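You operate a simulated robot arm through the tools that you are given. There is no shell and no other tool. Be economical: measure what you need, move in short steps, check, and stop when the job is done.

You are at the controls of a simulated two-armed robot. One attempt, no reset.

JOB
Take the grey cloth from the table end and lay it out flat on the spares rack.

Only the result counts: the job must be done as asked and must still hold three seconds after the hand-in. Knocking over, shifting, dropping, spilling or breaking anything else fails it. Flat cloth is picked up by pressing the open fingertips on it (5 to 10 N) and closing them slowly along it; thin cloth reads only 2 to 8 mm in the jaws.

ROBOT AND FRAMES
Two 7-joint arms with two-finger parallel grippers on one trunk, on a base that drives. Base frame: it is fixed to the floor where the robot stands at the start and does not move with it; the origin is under the middle of the robot, x ahead of it, y to its left, z up. Units: mm, rad, N and s.
The left shoulder is at the start at [70, 134, 1176], the right one opposite. Places, roughly: spares rack [700, 2400, 800]. Payload 1.57 kg a hand.
The TCP of each hand is the grasp point between the finger pads, 30 mm short of the fingertips. In the tool frame z runs along the fingers and y along their closing line. Largest opening 80 mm; finger width 17, thickness 12; the body of the gripper, 40 by 82 mm, starts 80 mm behind the TCP.
Orientation is that of the tool frame in the base frame, as [roll, pitch, yaw] about the fixed x, y, z axes, in that order (R = Rz(yaw) Ry(pitch) Rx(roll)). With the fingers straight down and closing along the base's y, the tool's x points along the base's -x, its y along +y and its z along -z.

CONTROLS
- The arms move only by the tool move_arm. It takes "left_series", "right_series" or both (then of equal length, played together; a hand with none holds still); each is text: rows parted by semicolons, each of 7 numbers parted by spaces: the shift along the base's x, y, z in mm, then the turn, a rotation vector about the base's x, y, z in degrees, then the closure in counts, from 0 (fully open) to 255 (shut). In form: dx dy dz rx ry rz grip; .... A call has 1 to 8 rows; each row shifts and turns the commanded pose from where the row before left it. Each row takes 0.2 s and may step no farther than 50 mm and 0.15 rad from the row before; otherwise, or with a gripper value out of range, the whole call is refused. A pose out of reach is approached as far as the arm can. The call stops where the force on the tool passes 40 N (or 10 N more than at its start, if that is more) or the arm is blocked; 0.2 s more then pass. The fingers move at their own pace (about 153 mm/s each) and stop on an object; they squeeze with about 34 N. The grip force told is the motor's: it shows also when the fingers shut on nothing. Time passes only in rows, and 0.2 s behind the last, so rows that do not move let the fingers close. The reply holds the time, the measured pose of the TCP, the force on the tool along the base axes, the opening and the grip force, in the units named above and with some noise.
- Cameras (640 x 400 px; columns grow to the right, rows downward): "scene" is now at [126.6, -12.7, 1385.2]; the picture's right is [-0.17, -0.98, 0.00], its down [-0.74, 0.13, -0.66] and it looks along [0.65, -0.11, -0.75] (base axes); focal length 291 px, centre (320, 200). "left" rides on the left gripper at [72, 7, -122] in its tool frame; the picture's right is [-0.09, 1.00, 0.00], its down [-0.84, -0.08, -0.54] and it looks along [-0.54, -0.05, 0.84] (tool axes); focal length 238 px, centre (320, 200). "right" rides on the right gripper at [72, -7, -122] in its tool frame; the picture's right is [0.09, 1.00, 0.00], its down [-0.84, 0.08, -0.54] and it looks along [-0.54, 0.05, 0.84] (tool axes); focal length 238 px, centre (320, 200).
- get_image(camera): a new picture of that camera. The clock stands still meanwhile.
- lift_body(by): slides the trunk up (or, below 0, down) by that many mm; the arms and the scene camera ride with it, the base frame stays. It gives what a move gives, with no picture.
- drive_base(legs): drives the robot by 1 to 6 legs, each [ahead, left, turn to the left] in mm, mm and rad, along the robot's own axes; the way and the turn of a leg run together, so that a leg with both is an arc; at most 1500 mm and 3.142 rad a leg. The arms and the cameras ride along, it lands a little off, and it stops where it bumps. It gives what a move gives.
- head_to(pan, tilt): turns the head with the scene camera to pan (to the left, within 1.501 rad either way) and tilt (down, from -0.506 to 1.204), counted from straight ahead of the robot. It gives what a move gives.
- probe_pixels(camera, pixels): for up to 12 pixels [column, row] of the newest picture of that camera ("zoom" is the newest enlarged one), the place [x, y, z] in the base frame of the surface seen there, good to about 2 mm. The clock stands still meanwhile.
- inspect(camera, box): a new picture of the part [left, top, right, bottom] of that camera's present view, enlarged. The clock stands still meanwhile.
- sign_off(): hands the job in; it is judged then, once.

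Work in short steps. Measure before you move; look again where a grasp or a placing could have gone wrong, and mend it. You have 80 turns and 70 pictures in all, those below and enlarged ones among them. Open the grippers and draw the arms clear of the work before you hand the job in, unless the task says otherwise; then end with one line.

The tools are called after "Call:" as name(argument=value, ...) on one line, values as JSON. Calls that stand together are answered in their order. move_arm: Moves the arms, as the interface text tells. Its arguments: {"type":"object","properties":{"left_series":{"type":"string"},"right_series":{"type":"string"}},"required":[]} The other tools are called the same way: lift_body (by) slides the trunk up or down; drive_base (legs) drives the base; head_to (pan, tilt) turns the head that bears the scene camera; get_image (camera) takes a picture; probe_pixels (camera, pixels) gives the place of the surface under pixels of a picture; inspect (camera, box) takes an enlarged picture of a part of a camera's view; sign_off () hands the job in.

At the start:

```text
time_s: 0.0
left_tcp_pos: [419.7, 137.6, 1129.1]
left_ee_rot: [-3.141, 0.001, -3.14]
left_ft_force: [0.4, 0.8, 0.5]
left_grip_width: 79.8
left_finger_force: 0.0
right_tcp_pos: [414.7, -175.6, 1115.3]
right_ee_rot: [3.141, 0.001, 3.14]
right_ft_force: [-0.5, 0.4, -0.1]
right_grip_width: 80.1
right_finger_force: 0.1
trunk travel left (down, up): [-750.0, 190.0]
robot x, y, heading: [1.5, 0.1, 0.003]
head pan, tilt: [-0.175, 0.853]
```

scene: 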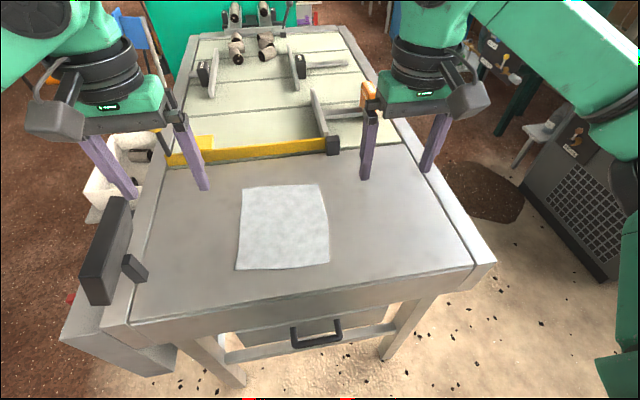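
right: 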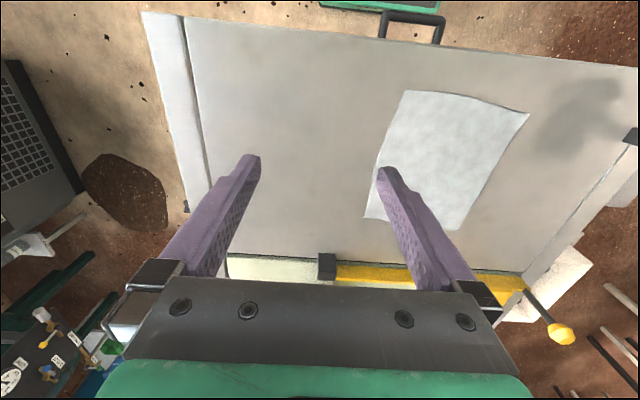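
left: 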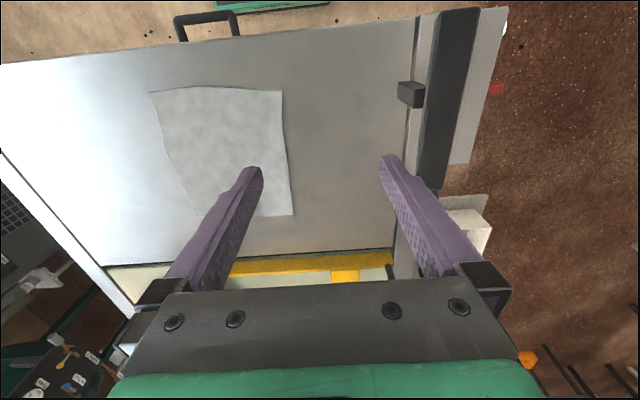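

The scene picture shows the cloth with corners near (242,187), (319,185), (329,262), (236,269). I probe these and look left toward the rack.

Call:
probe_pixels(camera="scene", pixels=[[243, 188], [318, 187], [327, 261], [238, 267], [284, 228], [200, 250], [400, 250], [110, 250], [132, 268], [490, 262], [330, 148], [120, 320]])

Call:
head_to(pan=1.3, tilt=0.4)

Call:
get_image(camera="scene")

```text
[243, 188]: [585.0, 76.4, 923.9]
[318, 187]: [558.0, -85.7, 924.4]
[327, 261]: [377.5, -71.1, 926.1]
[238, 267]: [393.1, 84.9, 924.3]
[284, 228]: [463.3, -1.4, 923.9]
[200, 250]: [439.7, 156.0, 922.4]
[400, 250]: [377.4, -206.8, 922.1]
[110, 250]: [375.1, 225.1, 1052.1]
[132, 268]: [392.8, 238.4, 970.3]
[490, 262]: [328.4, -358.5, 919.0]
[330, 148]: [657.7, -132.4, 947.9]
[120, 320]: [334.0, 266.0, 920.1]
```

```text
time_s: 1.6
left_tcp_pos: [418.8, 137.6, 1128.7]
left_ee_rot: [-3.141, 0.0, -3.141]
left_ft_force: [-0.4, 0.2, -0.4]
left_grip_width: 79.9
left_finger_force: 0.1
right_tcp_pos: [413.5, -175.1, 1116.6]
right_ee_rot: [-3.141, 0.001, 3.141]
right_ft_force: [-0.3, 0.4, -0.1]
right_grip_width: 80.0
right_finger_force: 0.1
trunk travel left (down, up): [-750.0, 190.0]
robot x, y, heading: [0.8, 3.4, 0.002]
head pan, tilt: [1.3, 0.4]
```

```text
66 pictures are left
```

scene: 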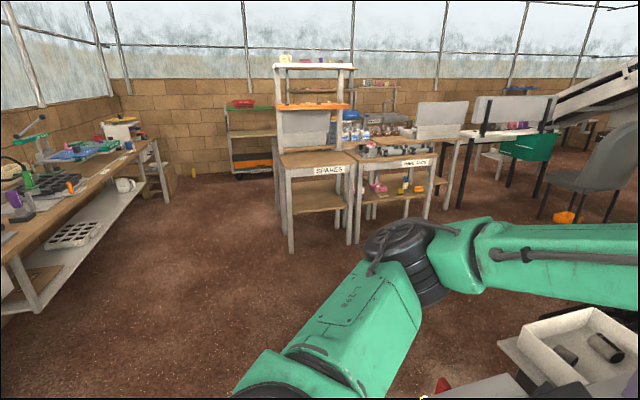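

The SPARES rack is at about (315,165). I enlarge it.

Call:
inspect(camera="scene", box=[240, 40, 400, 260])

Call:
probe_pixels(camera="scene", pixels=[[287, 168], [350, 163], [285, 155], [330, 150], [310, 158], [292, 250], [348, 242], [320, 208], [300, 130], [320, 106], [365, 155], [430, 155]])

```text
1.82 times, centred on (320, 150) of scene
```

zoom: 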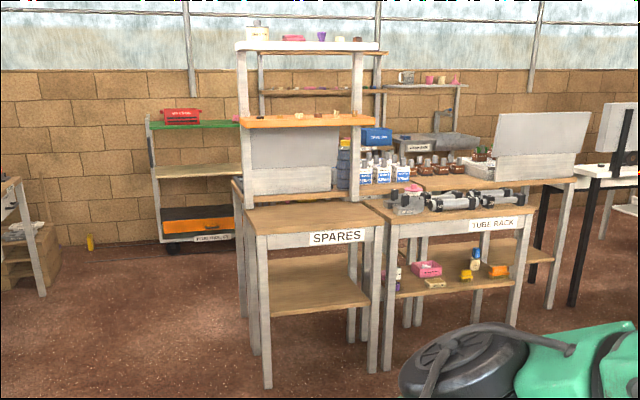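

```text
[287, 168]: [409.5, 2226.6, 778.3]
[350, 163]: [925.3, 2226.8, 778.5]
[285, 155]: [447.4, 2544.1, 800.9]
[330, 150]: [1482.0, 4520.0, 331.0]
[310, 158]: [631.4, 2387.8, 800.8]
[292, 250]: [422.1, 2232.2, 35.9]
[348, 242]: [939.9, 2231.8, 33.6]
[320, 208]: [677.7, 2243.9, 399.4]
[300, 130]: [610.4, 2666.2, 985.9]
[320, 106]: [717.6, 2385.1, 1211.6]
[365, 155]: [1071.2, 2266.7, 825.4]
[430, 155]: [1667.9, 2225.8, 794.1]
```

Rack top is at z≈801, spanning x≈400–940 with front edge at y≈2226, and an orange upper shelf above its rear. I plan to pinch the near edge of the cloth with both hands near the corners, fingers closing along x, so I turn both wrists 90° (cameras outward).

Call:
move_arm(left_series="0 0 0 0 0 -8.4 100; 0 0 0 0 0 -8.4 100; 0 0 0 0 0 -8.4 100; 0 0 0 0 0 -8.4 100; 0 0 0 0 0 -8.4 100; 0 0 0 0 0 -8.4 100; 0 0 0 0 0 -8.4 100; 0 0 0 0 0 -8.4 100", right_series="0 0 0 0 0 8.4 100; 0 0 0 0 0 8.4 100; 0 0 0 0 0 8.4 100; 0 0 0 0 0 8.4 100; 0 0 0 0 0 8.4 100; 0 0 0 0 0 8.4 100; 0 0 0 0 0 8.4 100; 0 0 0 0 0 8.4 100")

Call:
head_to(pan=0, tilt=1.0)

Call:
get_image(camera="scene")

```text
time_s: 3.4
left_tcp_pos: [418.8, 138.1, 1129.0]
left_ee_rot: [-3.14, 0.0, 1.966]
left_ft_force: [0.8, 0.1, 0.0]
left_grip_width: 48.8
left_finger_force: 0.1
right_tcp_pos: [311.3, -88.6, 1106.9]
right_ee_rot: [-3.14, -0.001, -1.97]
right_ft_force: [-0.7, 0.4, 0.2]
right_grip_width: 48.6
right_finger_force: 0.0
right hand out of reach, approached as far as the arm can: row 5, 6, 7, 8
trunk travel left (down, up): [-750.0, 190.0]
robot x, y, heading: [-2.3, -2.8, -0.0]
head pan, tilt: [1.3, 0.4]
```

```text
time_s: 4.8
left_tcp_pos: [419.5, 137.6, 1128.9]
left_ee_rot: [-3.14, -0.001, 1.97]
left_ft_force: [0.7, 1.0, -0.1]
left_grip_width: 48.5
left_finger_force: 0.1
right_tcp_pos: [313.5, -88.9, 1105.2]
right_ee_rot: [-3.141, 0.0, -1.972]
right_ft_force: [-0.2, 0.3, -0.1]
right_grip_width: 48.6
right_finger_force: 0.1
trunk travel left (down, up): [-750.0, 190.0]
robot x, y, heading: [-1.1, -1.5, 0.002]
head pan, tilt: [0.0, 1.0]
```

```text
64 pictures are left
```

scene: 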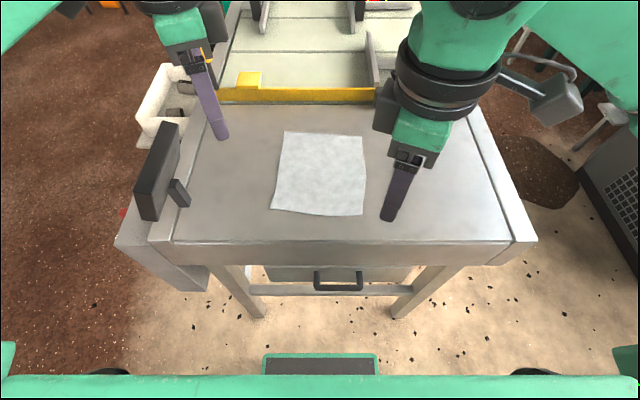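

The right hand fell short of its pose (313,-89 rather than 415,-176). I lower it in small steps to see if the pose becomes reachable lower down.

Call:
move_arm(right_series="0 0 -30 0 0 0 100; 0 0 -30 0 0 0 100")

```text
time_s: 5.5
left_tcp_pos: [421.0, 137.0, 1129.8]
left_ee_rot: [-3.138, 0.0, 1.968]
left_ft_force: [0.7, 0.6, 0.0]
left_grip_width: 48.7
left_finger_force: 0.1
right_tcp_pos: [312.6, -88.0, 1053.4]
right_ee_rot: [-3.14, 0.001, -1.972]
right_ft_force: [0.8, 0.4, -0.3]
right_grip_width: 48.8
right_finger_force: 0.0
right hand out of reach, approached as far as the arm can: row 2
trunk travel left (down, up): [-750.0, 190.0]
robot x, y, heading: [1.2, 1.2, -0.002]
head pan, tilt: [0.0, 1.0]
```

The command restarts from the achieved pose. I try to move it outward (+x, −y) and see.

Call:
move_arm(right_series="30 -30 0 0 0 0 100; 30 -30 0 0 0 0 100; 30 -30 0 0 0 0 100")

```text
time_s: 6.2
left_tcp_pos: [420.5, 137.5, 1129.3]
left_ee_rot: [-3.14, -0.001, 1.97]
left_ft_force: [-0.7, -0.4, 0.4]
left_grip_width: 48.8
left_finger_force: 0.0
right_tcp_pos: [312.0, -89.6, 1055.9]
right_ee_rot: [-3.139, -0.001, -1.972]
right_ft_force: [0.8, -1.2, 0.9]
right_grip_width: 48.4
right_finger_force: 0.1
right hand out of reach, approached as far as the arm can: row 1, 2, 3
trunk travel left (down, up): [-750.0, 190.0]
robot x, y, heading: [4.3, -3.0, -0.004]
head pan, tilt: [0.0, 1.0]
```

The outward wrist turn is joint-limited on the right arm, so I drop it: I'll turn both wrists back and pinch the two near corners with fingers closing along y.

Call:
move_arm(left_series="0 0 0 0 0 8.4 100; 0 0 0 0 0 8.4 100; 0 0 0 0 0 8.4 100; 0 0 0 0 0 8.4 100; 0 0 0 0 0 8.4 100; 0 0 0 0 0 8.4 100; 0 0 0 0 0 8.4 100; 0 0 0 0 0 8.4 100", right_series="0 0 0 0 0 -8.4 100; 0 0 0 0 0 -8.4 100; 0 0 0 0 0 -8.4 100; 0 0 0 0 0 -8.4 100; 0 0 0 0 0 -8.4 100; 0 0 0 0 0 -8.4 100; 0 0 0 0 0 -8.4 100; 0 0 0 0 0 -8.4 100")

```text
time_s: 8.1
left_tcp_pos: [419.7, 138.6, 1129.3]
left_ee_rot: [-3.139, 0.0, -3.138]
left_ft_force: [0.6, 0.1, 0.4]
left_grip_width: 48.5
left_finger_force: 0.0
right_tcp_pos: [312.0, -90.4, 1056.5]
right_ee_rot: [3.141, 0.002, 3.139]
right_ft_force: [-1.3, 0.4, -0.3]
right_grip_width: 48.4
right_finger_force: 0.0
trunk travel left (down, up): [-750.0, 190.0]
robot x, y, heading: [-2.5, 1.6, 0.002]
head pan, tilt: [0.0, 1.0]
```

Wrists are back to straight. I bring both hands above the near corners at z≈1000 and look.

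Call:
move_arm(left_series="-5 -18 -32 0 0 0 160; -5 -18 -32 0 0 0 160; -5 -18 -32 0 0 0 160; -5 -18 -32 0 0 0 160", right_series="22 8 -14 0 0 0 160; 22 8 -14 0 0 0 160; 22 8 -14 0 0 0 160; 22 8 -14 0 0 0 160")

Call:
get_image(camera="left")

Call:
get_image(camera="right")

Call:
get_image(camera="scene")

```text
time_s: 9.1
left_tcp_pos: [401.2, 65.9, 998.5]
left_ee_rot: [-3.14, -0.002, 3.141]
left_ft_force: [0.5, -0.4, 0.2]
left_grip_width: 29.9
left_finger_force: 0.0
right_tcp_pos: [399.6, -56.9, 997.7]
right_ee_rot: [3.141, -0.001, -3.141]
right_ft_force: [0.6, -0.2, 0.3]
right_grip_width: 29.9
right_finger_force: 0.0
trunk travel left (down, up): [-750.0, 190.0]
robot x, y, heading: [-1.6, 3.0, 0.002]
head pan, tilt: [0.0, 1.0]
```

```text
63 pictures are left
```

left: 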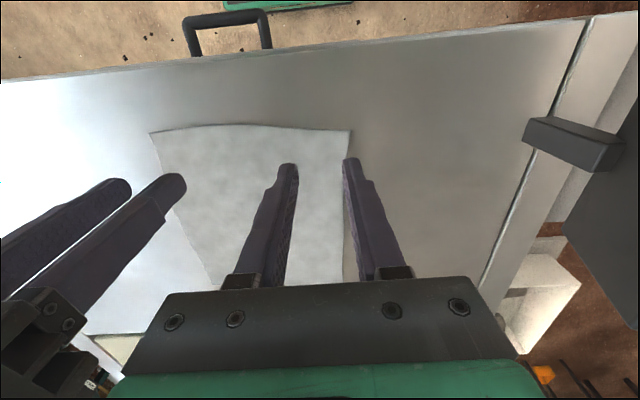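

```text
62 pictures are left
```

right: 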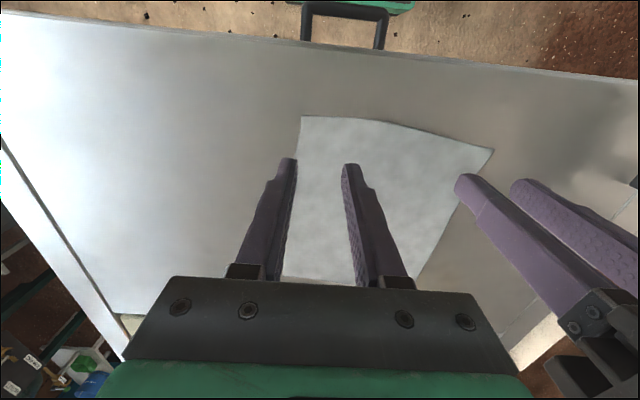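

```text
61 pictures are left
```

scene: 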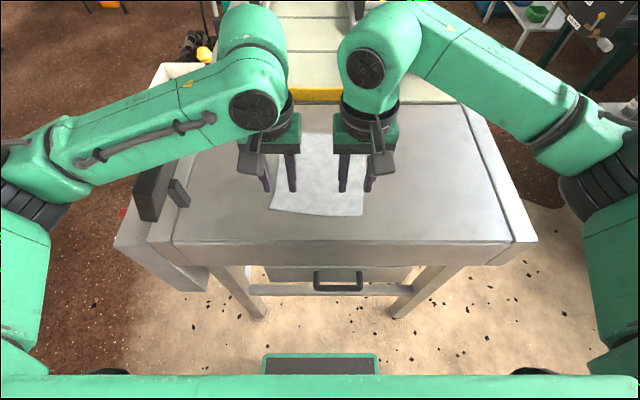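

Corners appear in the left view at (350,131),(150,133) and in the right view at (302,117),(493,150). I probe them and the near edge.

Call:
probe_pixels(camera="left", pixels=[[346, 135], [153, 137], [250, 128], [346, 155], [300, 150], [400, 150]])

Call:
probe_pixels(camera="right", pixels=[[304, 121], [489, 152], [390, 128], [301, 150], [320, 150], [250, 150]])

```text
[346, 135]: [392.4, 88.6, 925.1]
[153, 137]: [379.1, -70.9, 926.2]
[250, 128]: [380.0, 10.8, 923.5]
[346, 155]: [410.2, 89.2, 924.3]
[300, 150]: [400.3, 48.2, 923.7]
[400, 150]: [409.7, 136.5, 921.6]
```

```text
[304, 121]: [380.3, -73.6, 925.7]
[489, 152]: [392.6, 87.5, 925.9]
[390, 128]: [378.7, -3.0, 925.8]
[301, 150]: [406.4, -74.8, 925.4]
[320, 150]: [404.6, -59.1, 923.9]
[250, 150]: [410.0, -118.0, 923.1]
```

Cloth top is z≈924, corners at (391,90) and (379,-74). I set the hands over the corners and descend to about 4 mm above contact.

Call:
move_arm(left_series="0 -2 -20 0 0 0 160; 0 -2 -18 0 0 0 160; 0 0 0 0 0 0 160", right_series="-5 5 -20 0 0 0 160; -4 4 -17 0 0 0 160; 0 0 0 0 0 0 160")

Call:
move_arm(left_series="0 0 -2 0 0 0 160; 0 0 -2 0 0 0 160", right_series="0 0 -2 0 0 0 160; 0 0 -2 0 0 0 160")

```text
time_s: 9.8
left_tcp_pos: [401.7, 62.2, 962.3]
left_ee_rot: [3.141, 0.0, 3.141]
left_ft_force: [-0.3, 0.1, 0.6]
left_grip_width: 29.9
left_finger_force: 0.1
right_tcp_pos: [390.2, -49.6, 962.3]
right_ee_rot: [3.141, 0.0, 3.14]
right_ft_force: [-0.5, 0.7, -0.7]
right_grip_width: 29.8
right_finger_force: 0.1
trunk travel left (down, up): [-750.0, 190.0]
robot x, y, heading: [1.5, -2.1, -0.004]
head pan, tilt: [0.0, 1.0]
```

```text
time_s: 10.4
left_tcp_pos: [399.4, 62.0, 957.5]
left_ee_rot: [3.141, 0.0, 3.141]
left_ft_force: [-0.4, -0.4, -0.4]
left_grip_width: 29.5
left_finger_force: 0.0
right_tcp_pos: [389.6, -50.2, 957.9]
right_ee_rot: [3.141, 0.001, -3.14]
right_ft_force: [0.2, 0.3, -0.4]
right_grip_width: 29.8
right_finger_force: 0.0
trunk travel left (down, up): [-750.0, 190.0]
robot x, y, heading: [-0.9, 1.1, -0.0]
head pan, tilt: [0.0, 1.0]
```

No contact yet at TCP z≈958; I go down in 2 mm steps.

Call:
move_arm(left_series="0 0 -2 0 0 0 160; 0 0 -2 0 0 0 160", right_series="0 0 -2 0 0 0 160; 0 0 -2 0 0 0 160")

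```text
time_s: 11.1
left_tcp_pos: [400.0, 61.9, 954.4]
left_ee_rot: [-3.14, -0.003, 3.141]
left_ft_force: [-0.5, 0.0, -0.5]
left_grip_width: 29.5
left_finger_force: 0.0
right_tcp_pos: [391.9, -49.2, 953.2]
right_ee_rot: [-3.141, -0.001, -3.141]
right_ft_force: [-0.4, 0.6, -0.9]
right_grip_width: 29.5
right_finger_force: 0.1
trunk travel left (down, up): [-750.0, 190.0]
robot x, y, heading: [-1.3, -2.3, -0.0]
head pan, tilt: [0.0, 1.0]
```

Still none; two more 1.5 mm steps.

Call:
move_arm(left_series="0 0 -1.5 0 0 0 160; 0 0 -1 0 0 0 160", right_series="0 0 -1.5 0 0 0 160; 0 0 -1 0 0 0 160")

```text
time_s: 11.7
left_tcp_pos: [399.3, 60.6, 952.7]
left_ee_rot: [-3.138, 0.003, 3.141]
left_ft_force: [0.6, -0.2, 4.5]
left_grip_width: 29.8
left_finger_force: 0.1
right_tcp_pos: [391.0, -49.0, 954.1]
right_ee_rot: [3.139, 0.006, -3.141]
right_ft_force: [1.1, -1.9, 12.2]
right_grip_width: 30.1
right_finger_force: 0.0
trunk travel left (down, up): [-750.0, 190.0]
robot x, y, heading: [-3.6, 0.0, -0.0]
head pan, tilt: [0.0, 1.0]
```

Contact: left 4.5 N, right 12.2 N. I trim by half a millimetre and close slowly.

Call:
move_arm(left_series="0 0 -0.4 0 0 0 160; 0 0 0 0 0 0 172; 0 0 0 0 0 0 184; 0 0 0 0 0 0 196; 0 0 0 0 0 0 208; 0 0 0 0 0 0 220", right_series="0 0 0.4 0 0 0 160; 0 0 0 0 0 0 172; 0 0 0 0 0 0 184; 0 0 0 0 0 0 196; 0 0 0 0 0 0 208; 0 0 0 0 0 0 220")

Call:
move_arm(left_series="0 0 0 0 0 0 230; 0 0 0 0 0 0 240; 0 0 0 0 0 0 255; 0 0 0 0 0 0 255; 0 0 0 0 0 0 255", right_series="0 0 0 0 0 0 230; 0 0 0 0 0 0 240; 0 0 0 0 0 0 255; 0 0 0 0 0 0 255; 0 0 0 0 0 0 255")

Call:
get_image(camera="left")

Call:
get_image(camera="right")

```text
time_s: 13.1
left_tcp_pos: [396.7, 60.3, 951.9]
left_ee_rot: [-3.139, 0.002, 3.141]
left_ft_force: [0.4, -1.2, 11.8]
left_grip_width: 10.1
left_finger_force: 0.0
right_tcp_pos: [389.2, -48.0, 954.3]
right_ee_rot: [-3.14, 0.002, 3.141]
right_ft_force: [-0.2, 0.8, 10.4]
right_grip_width: 9.9
right_finger_force: 0.1
trunk travel left (down, up): [-750.0, 190.0]
robot x, y, heading: [-1.3, -2.1, -0.001]
head pan, tilt: [0.0, 1.0]
```

```text
time_s: 14.2
left_tcp_pos: [395.8, 60.3, 952.4]
left_ee_rot: [-3.137, 0.002, 3.14]
left_ft_force: [-2.0, -18.9, 13.2]
left_grip_width: 2.3
left_finger_force: 22.9
right_tcp_pos: [389.4, -48.6, 953.5]
right_ee_rot: [3.136, 0.003, -3.139]
right_ft_force: [1.1, 19.1, 7.8]
right_grip_width: 2.2
right_finger_force: 23.8
trunk travel left (down, up): [-750.0, 190.0]
robot x, y, heading: [-0.5, -1.3, 0.002]
head pan, tilt: [0.0, 1.0]
```

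```text
60 pictures are left
```

left: 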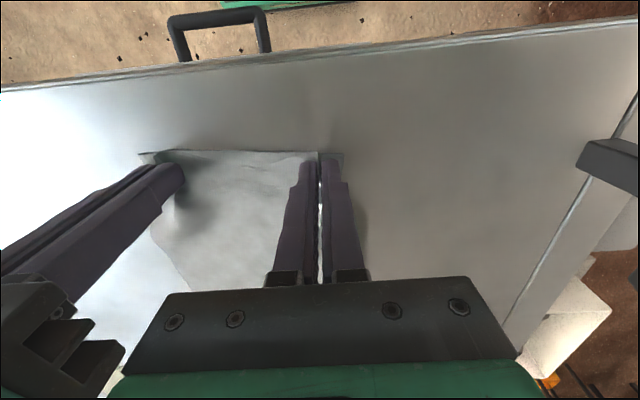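

```text
59 pictures are left
```

right: 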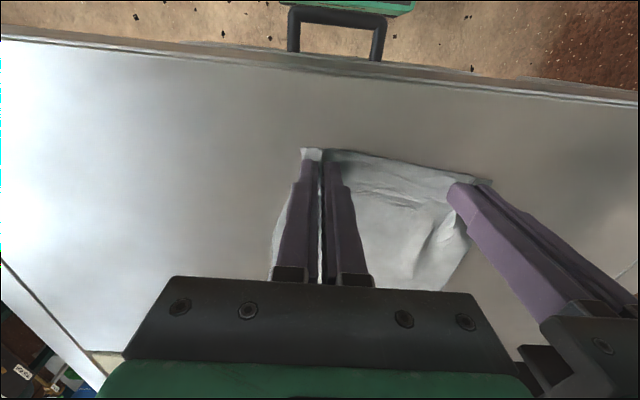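

Both jaws read ~2.2 mm with cloth between, and the cloth is taut across (±19 N in y). I ease both hands inward a little and lift.

Call:
move_arm(left_series="0 -3 2 0 0 0 255; 0 -2 10 0 0 0 255; 0 0 20 0 0 0 255; 0 0 30 0 0 0 255", right_series="0 3 2 0 0 0 255; 0 2 10 0 0 0 255; 0 0 20 0 0 0 255; 0 0 30 0 0 0 255")

Call:
get_image(camera="scene")

```text
time_s: 15.2
left_tcp_pos: [398.9, 55.8, 1014.0]
left_ee_rot: [3.139, 0.0, -3.141]
left_ft_force: [0.9, -0.3, 0.2]
left_grip_width: 1.9
left_finger_force: 23.9
right_tcp_pos: [391.8, -43.0, 1014.0]
right_ee_rot: [-3.14, -0.002, 3.141]
right_ft_force: [0.9, -0.2, -0.8]
right_grip_width: 2.1
right_finger_force: 24.3
trunk travel left (down, up): [-750.0, 190.0]
robot x, y, heading: [2.0, 0.6, -0.0]
head pan, tilt: [0.0, 1.0]
```

```text
58 pictures are left
```

scene: 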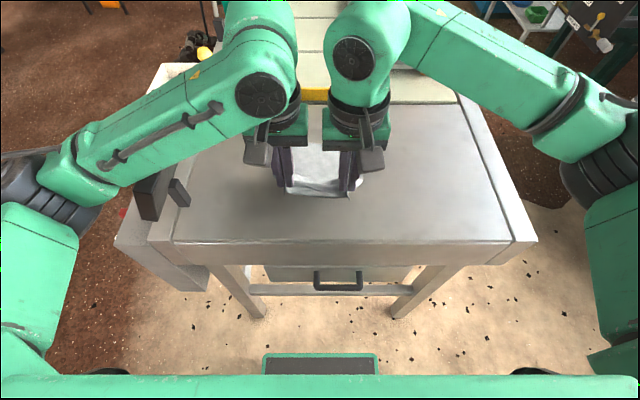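

The cloth is lifting from both hands. I raise it by a further 170 mm.

Call:
move_arm(left_series="0 0 35 0 0 0 255; 0 0 35 0 0 0 255; 0 0 35 0 0 0 255; 0 0 35 0 0 0 255; 0 0 35 0 0 0 255", right_series="0 0 35 0 0 0 255; 0 0 35 0 0 0 255; 0 0 35 0 0 0 255; 0 0 35 0 0 0 255; 0 0 35 0 0 0 255")

Call:
get_image(camera="scene")

Call:
get_image(camera="left")

```text
time_s: 16.4
left_tcp_pos: [396.0, 54.7, 1189.9]
left_ee_rot: [-3.138, 0.0, 3.139]
left_ft_force: [-1.4, 0.0, -0.7]
left_grip_width: 2.1
left_finger_force: 23.4
right_tcp_pos: [390.6, -42.7, 1188.5]
right_ee_rot: [-3.141, 0.001, -3.141]
right_ft_force: [-0.6, -1.0, -0.6]
right_grip_width: 2.1
right_finger_force: 23.9
trunk travel left (down, up): [-750.0, 190.0]
robot x, y, heading: [0.3, -3.6, 0.001]
head pan, tilt: [0.0, 1.0]
```

```text
57 pictures are left
```

scene: 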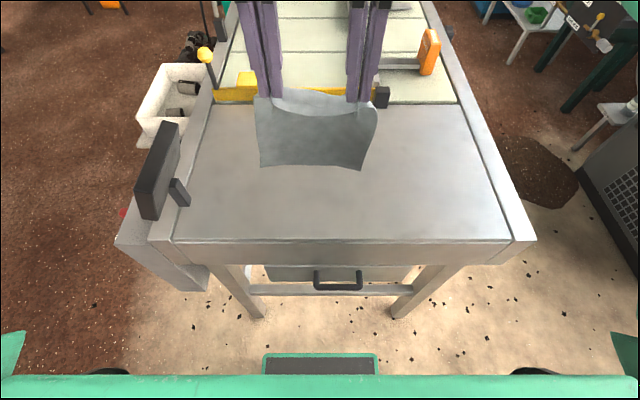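

```text
56 pictures are left
```

left: 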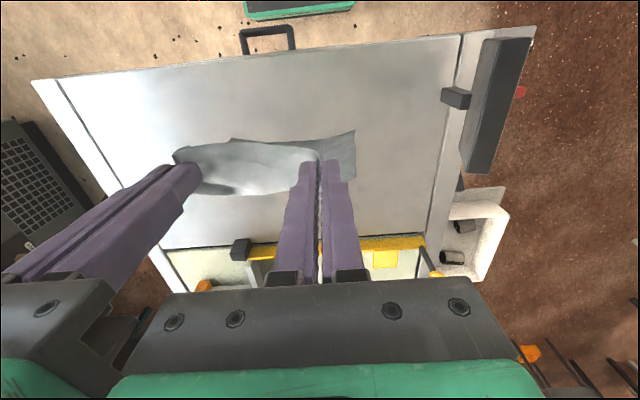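

The cloth hangs freely from both hands. I back straight off 550 mm, turn left to face +y, and look ahead.

Call:
drive_base(legs=[[-550, 0, 0], [0, 0, 1.571]])

Call:
head_to(pan=-0.4, tilt=0.45)

Call:
get_image(camera="scene")

```text
time_s: 23.5
left_tcp_pos: [-610.4, 398.1, 1188.2]
left_ee_rot: [3.141, 0.0, -1.563]
left_ft_force: [-0.2, 0.2, 0.0]
left_grip_width: 2.0
left_finger_force: 23.2
right_tcp_pos: [-513.0, 391.6, 1186.8]
right_ee_rot: [-3.141, -0.001, -1.562]
right_ft_force: [0.0, -1.4, -0.1]
right_grip_width: 1.6
right_finger_force: 23.4
trunk travel left (down, up): [-750.0, 190.0]
robot x, y, heading: [-551.2, -1.9, 1.583]
head pan, tilt: [0.0, 1.0]
```

```text
time_s: 24.4
left_tcp_pos: [-610.4, 398.8, 1189.9]
left_ee_rot: [-3.14, 0.001, -1.561]
left_ft_force: [0.3, -0.7, -1.0]
left_grip_width: 2.2
left_finger_force: 23.7
right_tcp_pos: [-514.3, 391.5, 1187.3]
right_ee_rot: [3.141, -0.001, -1.563]
right_ft_force: [-0.2, 0.1, 0.1]
right_grip_width: 2.1
right_finger_force: 23.6
trunk travel left (down, up): [-750.0, 190.0]
robot x, y, heading: [-550.8, 1.7, 1.58]
head pan, tilt: [-0.4, 0.45]
```

```text
55 pictures are left
```

scene: 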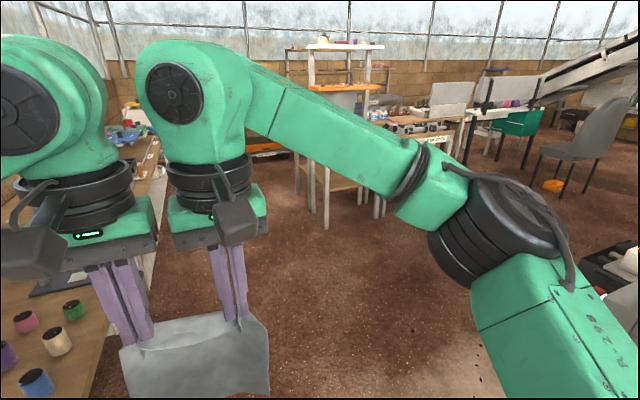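

There is a bench with jars close on the left ahead, around (40,350). I probe its extent and free floor.

Call:
probe_pixels(camera="scene", pixels=[[36, 380], [57, 340], [80, 310], [100, 345], [80, 395], [160, 200], [130, 150], [326, 228], [330, 300], [420, 340], [600, 260], [640, 260]])

Call:
head_to(pan=-1.3, tilt=0.7)

Call:
get_image(camera="scene")

```text
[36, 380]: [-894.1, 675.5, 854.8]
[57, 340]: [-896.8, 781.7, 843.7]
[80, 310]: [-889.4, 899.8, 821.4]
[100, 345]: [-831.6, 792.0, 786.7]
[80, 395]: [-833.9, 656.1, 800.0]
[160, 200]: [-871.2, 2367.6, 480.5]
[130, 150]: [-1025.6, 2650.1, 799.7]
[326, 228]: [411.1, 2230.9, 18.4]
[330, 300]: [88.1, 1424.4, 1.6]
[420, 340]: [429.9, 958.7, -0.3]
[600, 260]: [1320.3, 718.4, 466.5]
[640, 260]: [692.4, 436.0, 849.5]
```

```text
time_s: 25.6
left_tcp_pos: [-610.3, 397.8, 1189.3]
left_ee_rot: [3.141, -0.002, -1.562]
left_ft_force: [0.7, 0.6, -0.4]
left_grip_width: 2.3
left_finger_force: 24.1
right_tcp_pos: [-514.5, 391.1, 1187.6]
right_ee_rot: [3.14, -0.001, -1.561]
right_ft_force: [0.8, 1.3, -0.1]
right_grip_width: 1.9
right_finger_force: 23.6
trunk travel left (down, up): [-750.0, 190.0]
robot x, y, heading: [-547.1, -2.6, 1.581]
head pan, tilt: [-1.3, 0.7]
```

```text
54 pictures are left
```

scene: 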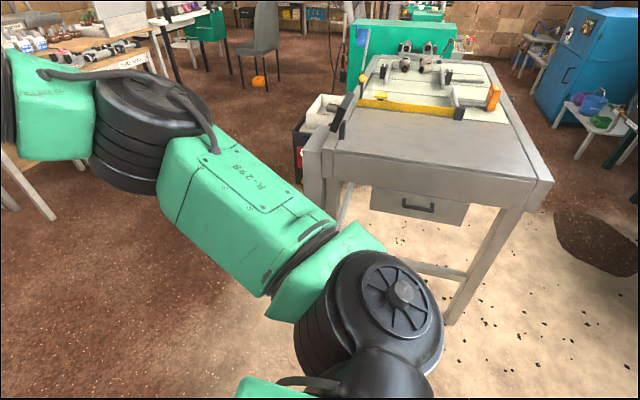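

The bench edge is at x≈-820 and the way to the right-front is clear floor (table's end and bin stay at x>300, y<450). I drive diagonally to about (680,1450), short of the rack.

Call:
drive_base(legs=[[900, -450, -0.01], [550, -775, 0]])

Call:
head_to(pan=0, tilt=0.6)

Call:
get_image(camera="scene")

```text
time_s: 35.4
left_tcp_pos: [622.6, 1829.9, 1188.7]
left_ee_rot: [-3.139, -0.001, -1.587]
left_ft_force: [-0.1, 0.1, 0.5]
left_grip_width: 1.9
left_finger_force: 23.6
right_tcp_pos: [717.9, 1821.2, 1188.1]
right_ee_rot: [3.141, 0.001, -1.585]
right_ft_force: [-0.1, -0.1, 0.3]
right_grip_width: 2.0
right_finger_force: 23.2
trunk travel left (down, up): [-750.0, 190.0]
robot x, y, heading: [674.0, 1428.2, 1.554]
head pan, tilt: [-1.3, 0.7]
```

```text
time_s: 36.8
left_tcp_pos: [622.1, 1829.4, 1188.1]
left_ee_rot: [-3.141, 0.0, -1.586]
left_ft_force: [0.8, -0.2, 0.4]
left_grip_width: 2.1
left_finger_force: 23.9
right_tcp_pos: [718.2, 1821.8, 1187.3]
right_ee_rot: [3.141, 0.001, -1.585]
right_ft_force: [0.2, -0.1, -0.2]
right_grip_width: 2.1
right_finger_force: 23.7
trunk travel left (down, up): [-750.0, 190.0]
robot x, y, heading: [669.1, 1428.5, 1.554]
head pan, tilt: [0.0, 0.6]
```

```text
53 pictures are left
```

scene: 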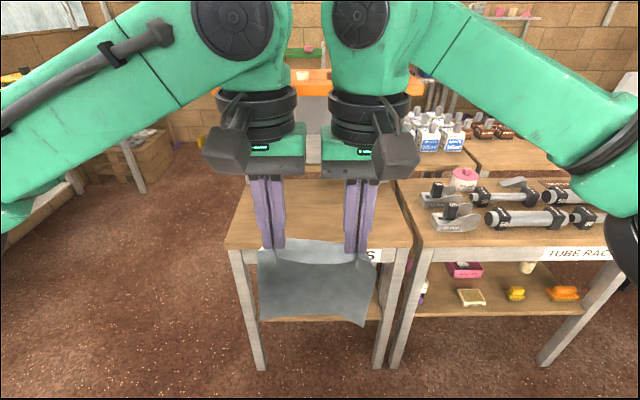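

The rack top ahead is empty, with the tube rack adjoining on its right. I probe the top's corners and the structure behind.

Call:
probe_pixels(camera="scene", pixels=[[228, 246], [412, 244], [242, 185], [392, 185], [310, 200], [310, 78], [310, 92], [310, 110], [310, 172], [415, 200], [440, 215], [222, 90]])

Call:
inspect(camera="scene", box=[210, 60, 450, 260])

```text
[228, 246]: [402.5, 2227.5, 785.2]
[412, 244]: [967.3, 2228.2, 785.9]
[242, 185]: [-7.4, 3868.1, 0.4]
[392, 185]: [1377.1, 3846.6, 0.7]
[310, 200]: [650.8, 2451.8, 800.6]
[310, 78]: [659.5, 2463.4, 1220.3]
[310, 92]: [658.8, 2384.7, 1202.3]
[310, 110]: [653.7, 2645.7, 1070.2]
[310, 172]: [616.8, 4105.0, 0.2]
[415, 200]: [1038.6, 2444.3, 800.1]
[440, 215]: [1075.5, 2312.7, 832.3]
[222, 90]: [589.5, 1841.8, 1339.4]
```

```text
2.00 times, centred on (330, 160) of scene
```

zoom: 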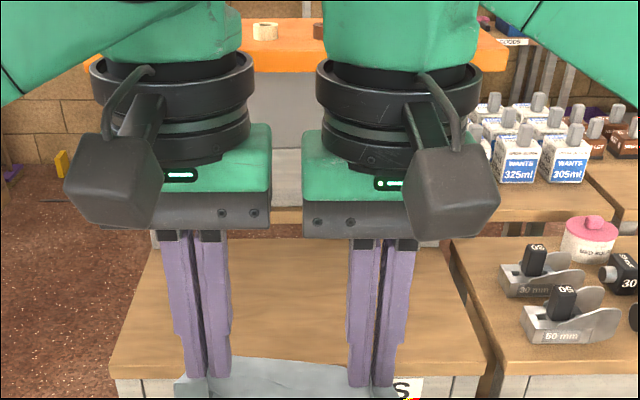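

Rack top: x 402–967, y 2227–~2570, z 801; the orange shelf overhangs from y≥2385 at z≈1200. I'll lower the trunk 120 mm here (cloth's foot stays ~60 mm above the rack), then drive in 390 mm and check.

Call:
lift_body(by=-115)

Call:
get_image(camera="scene")

```text
time_s: 38.3
left_tcp_pos: [621.7, 1829.4, 1074.2]
left_ee_rot: [-3.141, 0.002, -1.586]
left_ft_force: [0.1, -0.5, 0.2]
left_grip_width: 2.2
left_finger_force: 24.0
right_tcp_pos: [718.9, 1821.5, 1073.1]
right_ee_rot: [3.141, 0.001, -1.584]
right_ft_force: [0.0, 0.3, -0.1]
right_grip_width: 2.0
right_finger_force: 23.6
trunk travel left (down, up): [-635.0, 305.0]
robot x, y, heading: [668.3, 1427.5, 1.557]
head pan, tilt: [0.0, 0.6]
```

```text
51 pictures are left
```

scene: 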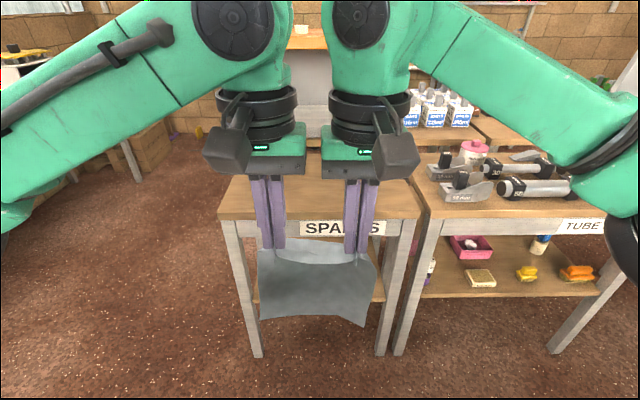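

I probe the arm's outer parts, wrist height, cloth foot and tools on the tube rack to judge clearance before driving in.

Call:
probe_pixels(camera="scene", pixels=[[260, 316], [363, 325], [318, 250], [615, 240], [600, 180], [540, 110], [450, 40], [240, 90], [235, 20], [475, 190], [475, 150], [228, 160]])

```text
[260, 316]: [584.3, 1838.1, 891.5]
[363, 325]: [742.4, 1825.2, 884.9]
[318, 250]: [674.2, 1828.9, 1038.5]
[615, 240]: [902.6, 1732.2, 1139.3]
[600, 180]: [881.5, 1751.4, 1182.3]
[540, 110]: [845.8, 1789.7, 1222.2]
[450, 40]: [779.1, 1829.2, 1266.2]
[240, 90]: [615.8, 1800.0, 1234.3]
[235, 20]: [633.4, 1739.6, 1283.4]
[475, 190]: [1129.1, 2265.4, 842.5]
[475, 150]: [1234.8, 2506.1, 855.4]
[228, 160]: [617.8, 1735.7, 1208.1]
```

Clearances are fine: elbows above z 1130, cloth foot at 885. I drive in 400 mm with a slight heading trim.

Call:
drive_base(legs=[[250, 0, 0.014], [150, 0, 0]])

Call:
get_image(camera="scene")

```text
time_s: 41.1
left_tcp_pos: [616.0, 2232.9, 1074.8]
left_ee_rot: [3.141, 0.002, -1.568]
left_ft_force: [-0.5, -0.4, -0.2]
left_grip_width: 2.0
left_finger_force: 23.6
right_tcp_pos: [711.6, 2226.3, 1073.1]
right_ee_rot: [-3.141, 0.001, -1.567]
right_ft_force: [0.2, 0.1, -0.5]
right_grip_width: 2.0
right_finger_force: 23.2
trunk travel left (down, up): [-635.0, 305.0]
robot x, y, heading: [674.5, 1832.8, 1.576]
head pan, tilt: [0.0, 0.6]
```

```text
50 pictures are left
```

scene: 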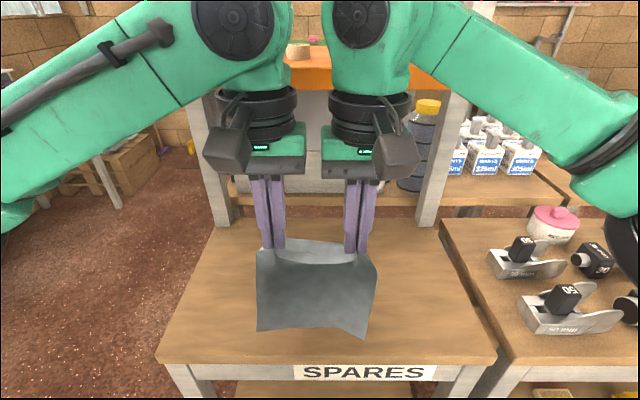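

Hands are above the rack front, cloth hanging at (315,290). I tilt both hands forward by ~42° about base x, TCPs held.

Call:
move_arm(left_series="0 0 0 8.4 0 0 255; 0 0 0 8.4 0 0 255; 0 0 0 8.4 0 0 255; 0 0 0 8.4 0 0 255; 0 0 0 8.4 0 0 255", right_series="0 0 0 8.4 0 0 255; 0 0 0 8.4 0 0 255; 0 0 0 8.4 0 0 255; 0 0 0 8.4 0 0 255; 0 0 0 8.4 0 0 255")

Call:
get_image(camera="scene")

```text
time_s: 42.3
left_tcp_pos: [616.6, 2232.1, 1073.3]
left_ee_rot: [-3.138, 0.734, -1.569]
left_ft_force: [-0.2, 0.1, -0.1]
left_grip_width: 2.2
left_finger_force: 23.5
right_tcp_pos: [712.2, 2227.7, 1073.8]
right_ee_rot: [-3.141, 0.739, -1.567]
right_ft_force: [0.4, -0.1, -0.3]
right_grip_width: 2.0
right_finger_force: 23.2
trunk travel left (down, up): [-635.0, 305.0]
robot x, y, heading: [672.5, 1833.1, 1.572]
head pan, tilt: [0.0, 0.6]
```

```text
49 pictures are left
```

scene: 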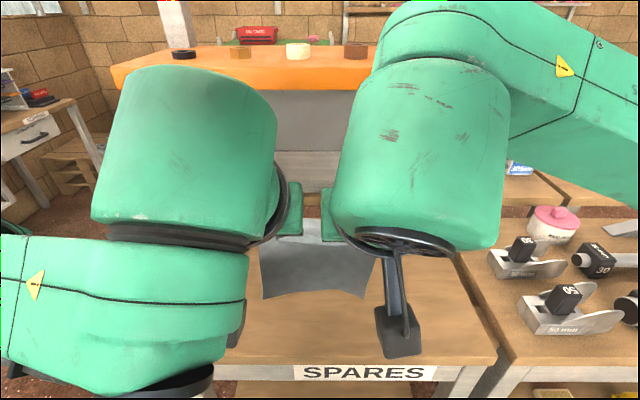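

The tilt worked, but the left forearm swung low. I probe it against the rack front.

Call:
probe_pixels(camera="scene", pixels=[[110, 260], [200, 260], [120, 340], [180, 380], [240, 330], [400, 350], [180, 130], [420, 120], [265, 295], [368, 292], [320, 250], [170, 240]])

```text
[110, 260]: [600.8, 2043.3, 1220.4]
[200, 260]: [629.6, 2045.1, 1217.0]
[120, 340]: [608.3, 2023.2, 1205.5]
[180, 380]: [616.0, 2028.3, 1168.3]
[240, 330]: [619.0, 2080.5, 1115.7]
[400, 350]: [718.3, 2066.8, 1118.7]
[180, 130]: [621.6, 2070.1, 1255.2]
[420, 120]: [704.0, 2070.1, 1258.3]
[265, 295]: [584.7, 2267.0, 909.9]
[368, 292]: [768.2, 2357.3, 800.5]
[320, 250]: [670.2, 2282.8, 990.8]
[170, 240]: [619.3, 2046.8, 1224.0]
```

Everything stays above z≈1115 and behind y 2100. I move forward 174 mm and down 48 mm, under/ahead of the shelf front, keeping the wrists clear.

Call:
move_arm(left_series="0 29 -8 0 0 0 255; 0 29 -8 0 0 0 255; 0 29 -8 0 0 0 255; 0 29 -8 0 0 0 255; -1 29 -8 0 0 0 255; -1 29 -8 0 0 0 255", right_series="0 29 -8 0 0 0 255; 0 29 -8 0 0 0 255; 0 29 -8 0 0 0 255; 0 29 -8 0 0 0 255; 1 29 -8 0 0 0 255; 1 29 -8 0 0 0 255")

Call:
get_image(camera="scene")

Call:
get_image(camera="right")

```text
time_s: 43.7
left_tcp_pos: [612.7, 2411.6, 1023.1]
left_ee_rot: [-3.138, 0.733, -1.568]
left_ft_force: [0.8, 0.6, 0.2]
left_grip_width: 2.1
left_finger_force: 23.3
right_tcp_pos: [714.0, 2404.2, 1023.1]
right_ee_rot: [-3.137, 0.731, -1.566]
right_ft_force: [-0.5, 0.5, 0.0]
right_grip_width: 1.9
right_finger_force: 23.1
trunk travel left (down, up): [-635.0, 305.0]
robot x, y, heading: [672.4, 1836.4, 1.575]
head pan, tilt: [0.0, 0.6]
```

```text
48 pictures are left
```

scene: 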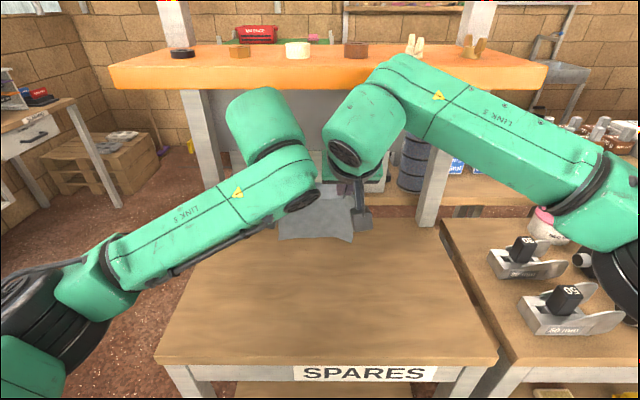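

```text
47 pictures are left
```

right: 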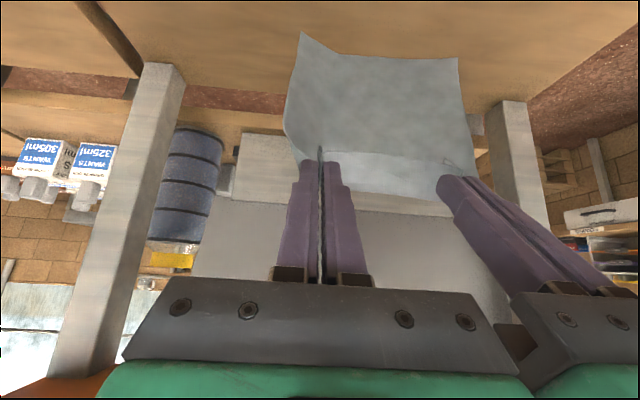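

The cloth hangs under the shelf front, foot at (283,238)–(347,240) in the scene. I probe the foot and the posts.

Call:
probe_pixels(camera="scene", pixels=[[283, 234], [345, 237], [320, 225], [320, 195], [345, 245], [240, 222], [205, 215], [428, 220], [265, 110], [370, 110], [310, 65]])

Call:
probe_pixels(camera="right", pixels=[[303, 40], [455, 62], [380, 70], [400, 150], [480, 120], [240, 100]])

```text
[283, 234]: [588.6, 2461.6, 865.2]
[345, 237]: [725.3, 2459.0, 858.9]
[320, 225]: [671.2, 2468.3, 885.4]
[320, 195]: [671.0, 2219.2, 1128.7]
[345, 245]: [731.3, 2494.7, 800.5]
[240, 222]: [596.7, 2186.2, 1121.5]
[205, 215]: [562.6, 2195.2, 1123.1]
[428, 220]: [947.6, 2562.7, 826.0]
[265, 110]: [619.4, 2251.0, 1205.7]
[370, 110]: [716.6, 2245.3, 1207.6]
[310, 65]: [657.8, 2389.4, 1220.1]
```

```text
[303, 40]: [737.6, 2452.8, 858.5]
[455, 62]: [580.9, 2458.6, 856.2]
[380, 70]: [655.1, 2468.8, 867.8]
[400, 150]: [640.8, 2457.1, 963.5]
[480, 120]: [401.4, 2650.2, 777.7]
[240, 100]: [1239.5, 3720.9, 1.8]
```

Foot hangs at y≈2457, z≈856. I lower to touchdown, then begin retreating toward the robot as I lower.

Call:
move_arm(left_series="0 0 -16 0 0 0 255; 0 0 -16 0 0 0 255; 0 0 -16 0 0 0 255; 0 -14 -12 0 0 0 255; 0 -14 -13 0 0 0 255; 0 -16 -12 0 0 0 255; 0 -16 -13 0 0 0 255", right_series="0 0 -16 0 0 0 255; 0 0 -16 0 0 0 255; 0 0 -16 0 0 0 255; 0 -14 -12 0 0 0 255; 0 -14 -13 0 0 0 255; 0 -16 -12 0 0 0 255; 0 -16 -13 0 0 0 255")

Call:
get_image(camera="scene")

Call:
get_image(camera="right")

```text
time_s: 45.3
left_tcp_pos: [614.2, 2347.8, 927.2]
left_ee_rot: [-3.138, 0.732, -1.567]
left_ft_force: [0.1, -0.4, -0.2]
left_grip_width: 1.9
left_finger_force: 24.1
right_tcp_pos: [714.6, 2341.8, 926.1]
right_ee_rot: [-3.138, 0.733, -1.568]
right_ft_force: [-0.3, -0.2, 0.1]
right_grip_width: 1.9
right_finger_force: 24.3
trunk travel left (down, up): [-635.0, 305.0]
robot x, y, heading: [674.3, 1836.5, 1.577]
head pan, tilt: [0.0, 0.6]
```

```text
46 pictures are left
```

scene: 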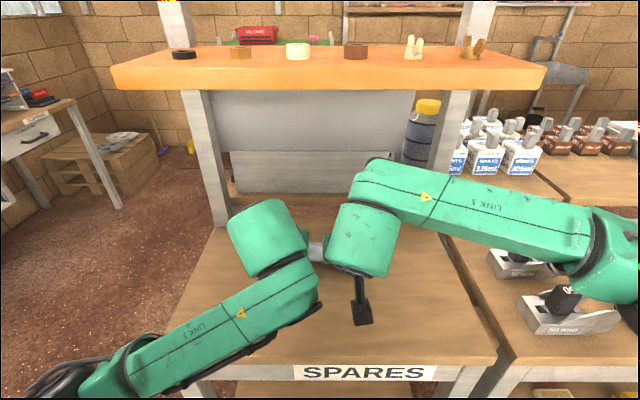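

```text
45 pictures are left
```

right: 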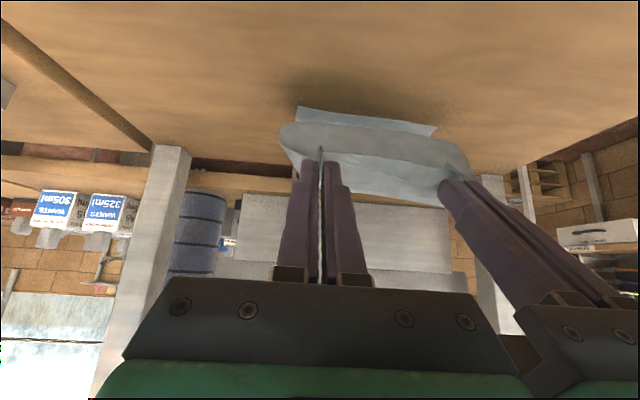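

In the right view a strip at (365,120) suggests the foot curled toward the robot. I probe it.

Call:
probe_pixels(camera="right", pixels=[[302, 112], [360, 116], [430, 128], [370, 124], [360, 135], [370, 160], [290, 130], [460, 150], [365, 90]])

Call:
inspect(camera="right", box=[240, 70, 500, 230])

```text
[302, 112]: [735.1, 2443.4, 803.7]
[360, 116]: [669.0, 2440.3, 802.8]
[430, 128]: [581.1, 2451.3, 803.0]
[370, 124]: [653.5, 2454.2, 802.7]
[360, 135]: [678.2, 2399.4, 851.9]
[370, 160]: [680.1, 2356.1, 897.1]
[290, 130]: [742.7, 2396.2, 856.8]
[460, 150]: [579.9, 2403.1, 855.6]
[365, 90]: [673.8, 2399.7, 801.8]
```

```text
2.46 times, centred on (370, 150) of right
```

zoom: 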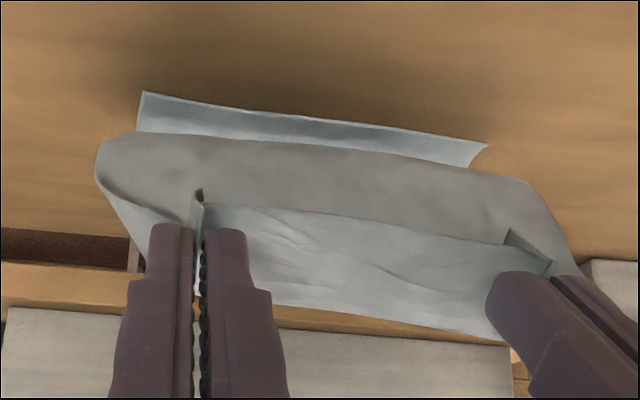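

The foot edge lies at y≈2440 with the bend tucked beyond it (~2460). Retreating ~55 mm at this height should roll the fold out; I do that and look.

Call:
move_arm(left_series="0 -14 0 0 0 0 255; 0 -14 0 0 0 0 255; 0 -14 0 0 0 0 255; 0 -13 0 0 0 0 255", right_series="0 -14 0 0 0 0 255; 0 -14 0 0 0 0 255; 0 -14 0 0 0 0 255; 0 -13 0 0 0 0 255")

Call:
inspect(camera="right", box=[240, 70, 500, 230])

```text
time_s: 46.3
left_tcp_pos: [614.1, 2293.0, 928.6]
left_ee_rot: [-3.139, 0.734, -1.567]
left_ft_force: [0.2, 0.2, 0.0]
left_grip_width: 2.2
left_finger_force: 23.9
right_tcp_pos: [715.2, 2286.8, 925.7]
right_ee_rot: [-3.139, 0.734, -1.566]
right_ft_force: [-0.9, -0.3, -0.2]
right_grip_width: 1.9
right_finger_force: 23.6
trunk travel left (down, up): [-635.0, 305.0]
robot x, y, heading: [677.2, 1838.1, 1.578]
head pan, tilt: [0.0, 0.6]
```

```text
2.46 times, centred on (370, 150) of right
```

zoom: 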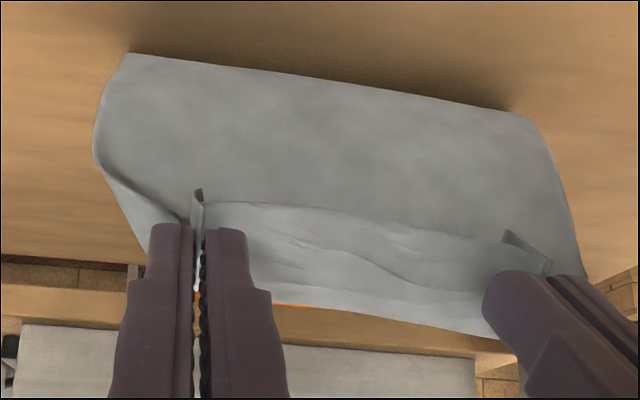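

The fold rolled out; the cloth is straight again. I probe the foot edge.

Call:
probe_pixels(camera="zoom", pixels=[[130, 60], [320, 85], [525, 120], [330, 120], [330, 160], [350, 250]])

```text
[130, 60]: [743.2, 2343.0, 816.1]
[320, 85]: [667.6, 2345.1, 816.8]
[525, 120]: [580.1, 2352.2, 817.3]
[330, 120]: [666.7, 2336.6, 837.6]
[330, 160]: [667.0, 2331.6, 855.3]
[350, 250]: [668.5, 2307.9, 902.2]
```

The visible lower line at y≈2345, z≈816 is likely the bend with the foot trailing beyond it. I look from the scene camera to confirm.

Call:
inspect(camera="scene", box=[220, 180, 420, 305])

Call:
probe_pixels(camera="zoom", pixels=[[320, 100], [300, 200]])

```text
3.20 times, centred on (320, 242) of scene
```

zoom: 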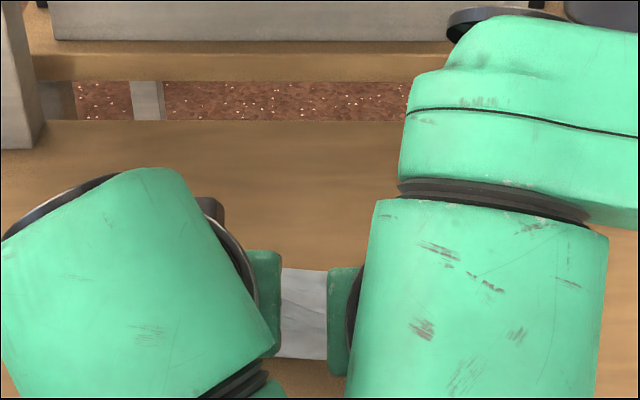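

```text
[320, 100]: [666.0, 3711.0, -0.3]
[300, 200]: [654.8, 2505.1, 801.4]
```

I probe the visible pale cloth's far side at (300,272) in this enlarged view.

Call:
probe_pixels(camera="zoom", pixels=[[300, 258], [303, 272], [303, 285], [303, 300], [303, 320], [303, 345], [303, 356]])

```text
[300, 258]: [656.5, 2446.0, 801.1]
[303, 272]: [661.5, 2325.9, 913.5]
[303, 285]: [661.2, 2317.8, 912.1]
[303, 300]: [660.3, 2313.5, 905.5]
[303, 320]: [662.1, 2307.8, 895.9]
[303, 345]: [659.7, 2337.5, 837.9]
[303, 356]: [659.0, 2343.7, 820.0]
```

To gain margin from the rack's front edge I lift ~75 mm, go forward ~115 mm, and will touch down again while retreating.

Call:
move_arm(left_series="0 0 30 0 0 0 255; 0 0 30 0 0 0 255; 0 29 5 0 0 0 255; 0 29 5 0 0 0 255; 0 29 5 0 0 0 255; 0 29 5 0 0 0 255; 0 0 0 0 0 0 255; 0 0 0 0 0 0 255", right_series="0 0 30 0 0 0 255; 0 0 30 0 0 0 255; 0 29 5 0 0 0 255; 0 29 5 0 0 0 255; 0 29 5 0 0 0 255; 0 29 5 0 0 0 255; 0 0 0 0 0 0 255; 0 0 0 0 0 0 255")

Call:
get_image(camera="right")

Call:
probe_pixels(camera="right", pixels=[[320, 50], [340, 60], [380, 65], [400, 100], [440, 75], [380, 90], [390, 170]])

```text
time_s: 48.1
left_tcp_pos: [614.5, 2408.9, 1008.0]
left_ee_rot: [-3.138, 0.733, -1.565]
left_ft_force: [0.4, 0.2, -0.8]
left_grip_width: 2.0
left_finger_force: 23.8
right_tcp_pos: [715.1, 2402.9, 1008.1]
right_ee_rot: [-3.138, 0.733, -1.565]
right_ft_force: [-0.8, 0.8, -0.6]
right_grip_width: 2.1
right_finger_force: 24.0
trunk travel left (down, up): [-635.0, 305.0]
robot x, y, heading: [671.4, 1837.4, 1.576]
head pan, tilt: [0.0, 0.6]
```

```text
41 pictures are left
```

right: 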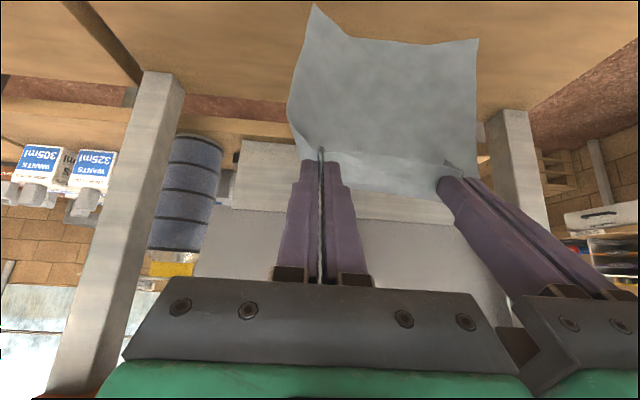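

```text
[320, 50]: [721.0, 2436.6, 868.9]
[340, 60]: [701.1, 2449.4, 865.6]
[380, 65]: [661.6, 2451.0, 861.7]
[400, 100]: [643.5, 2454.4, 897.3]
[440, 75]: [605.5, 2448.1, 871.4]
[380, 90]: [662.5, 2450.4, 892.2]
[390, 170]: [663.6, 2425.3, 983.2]
```

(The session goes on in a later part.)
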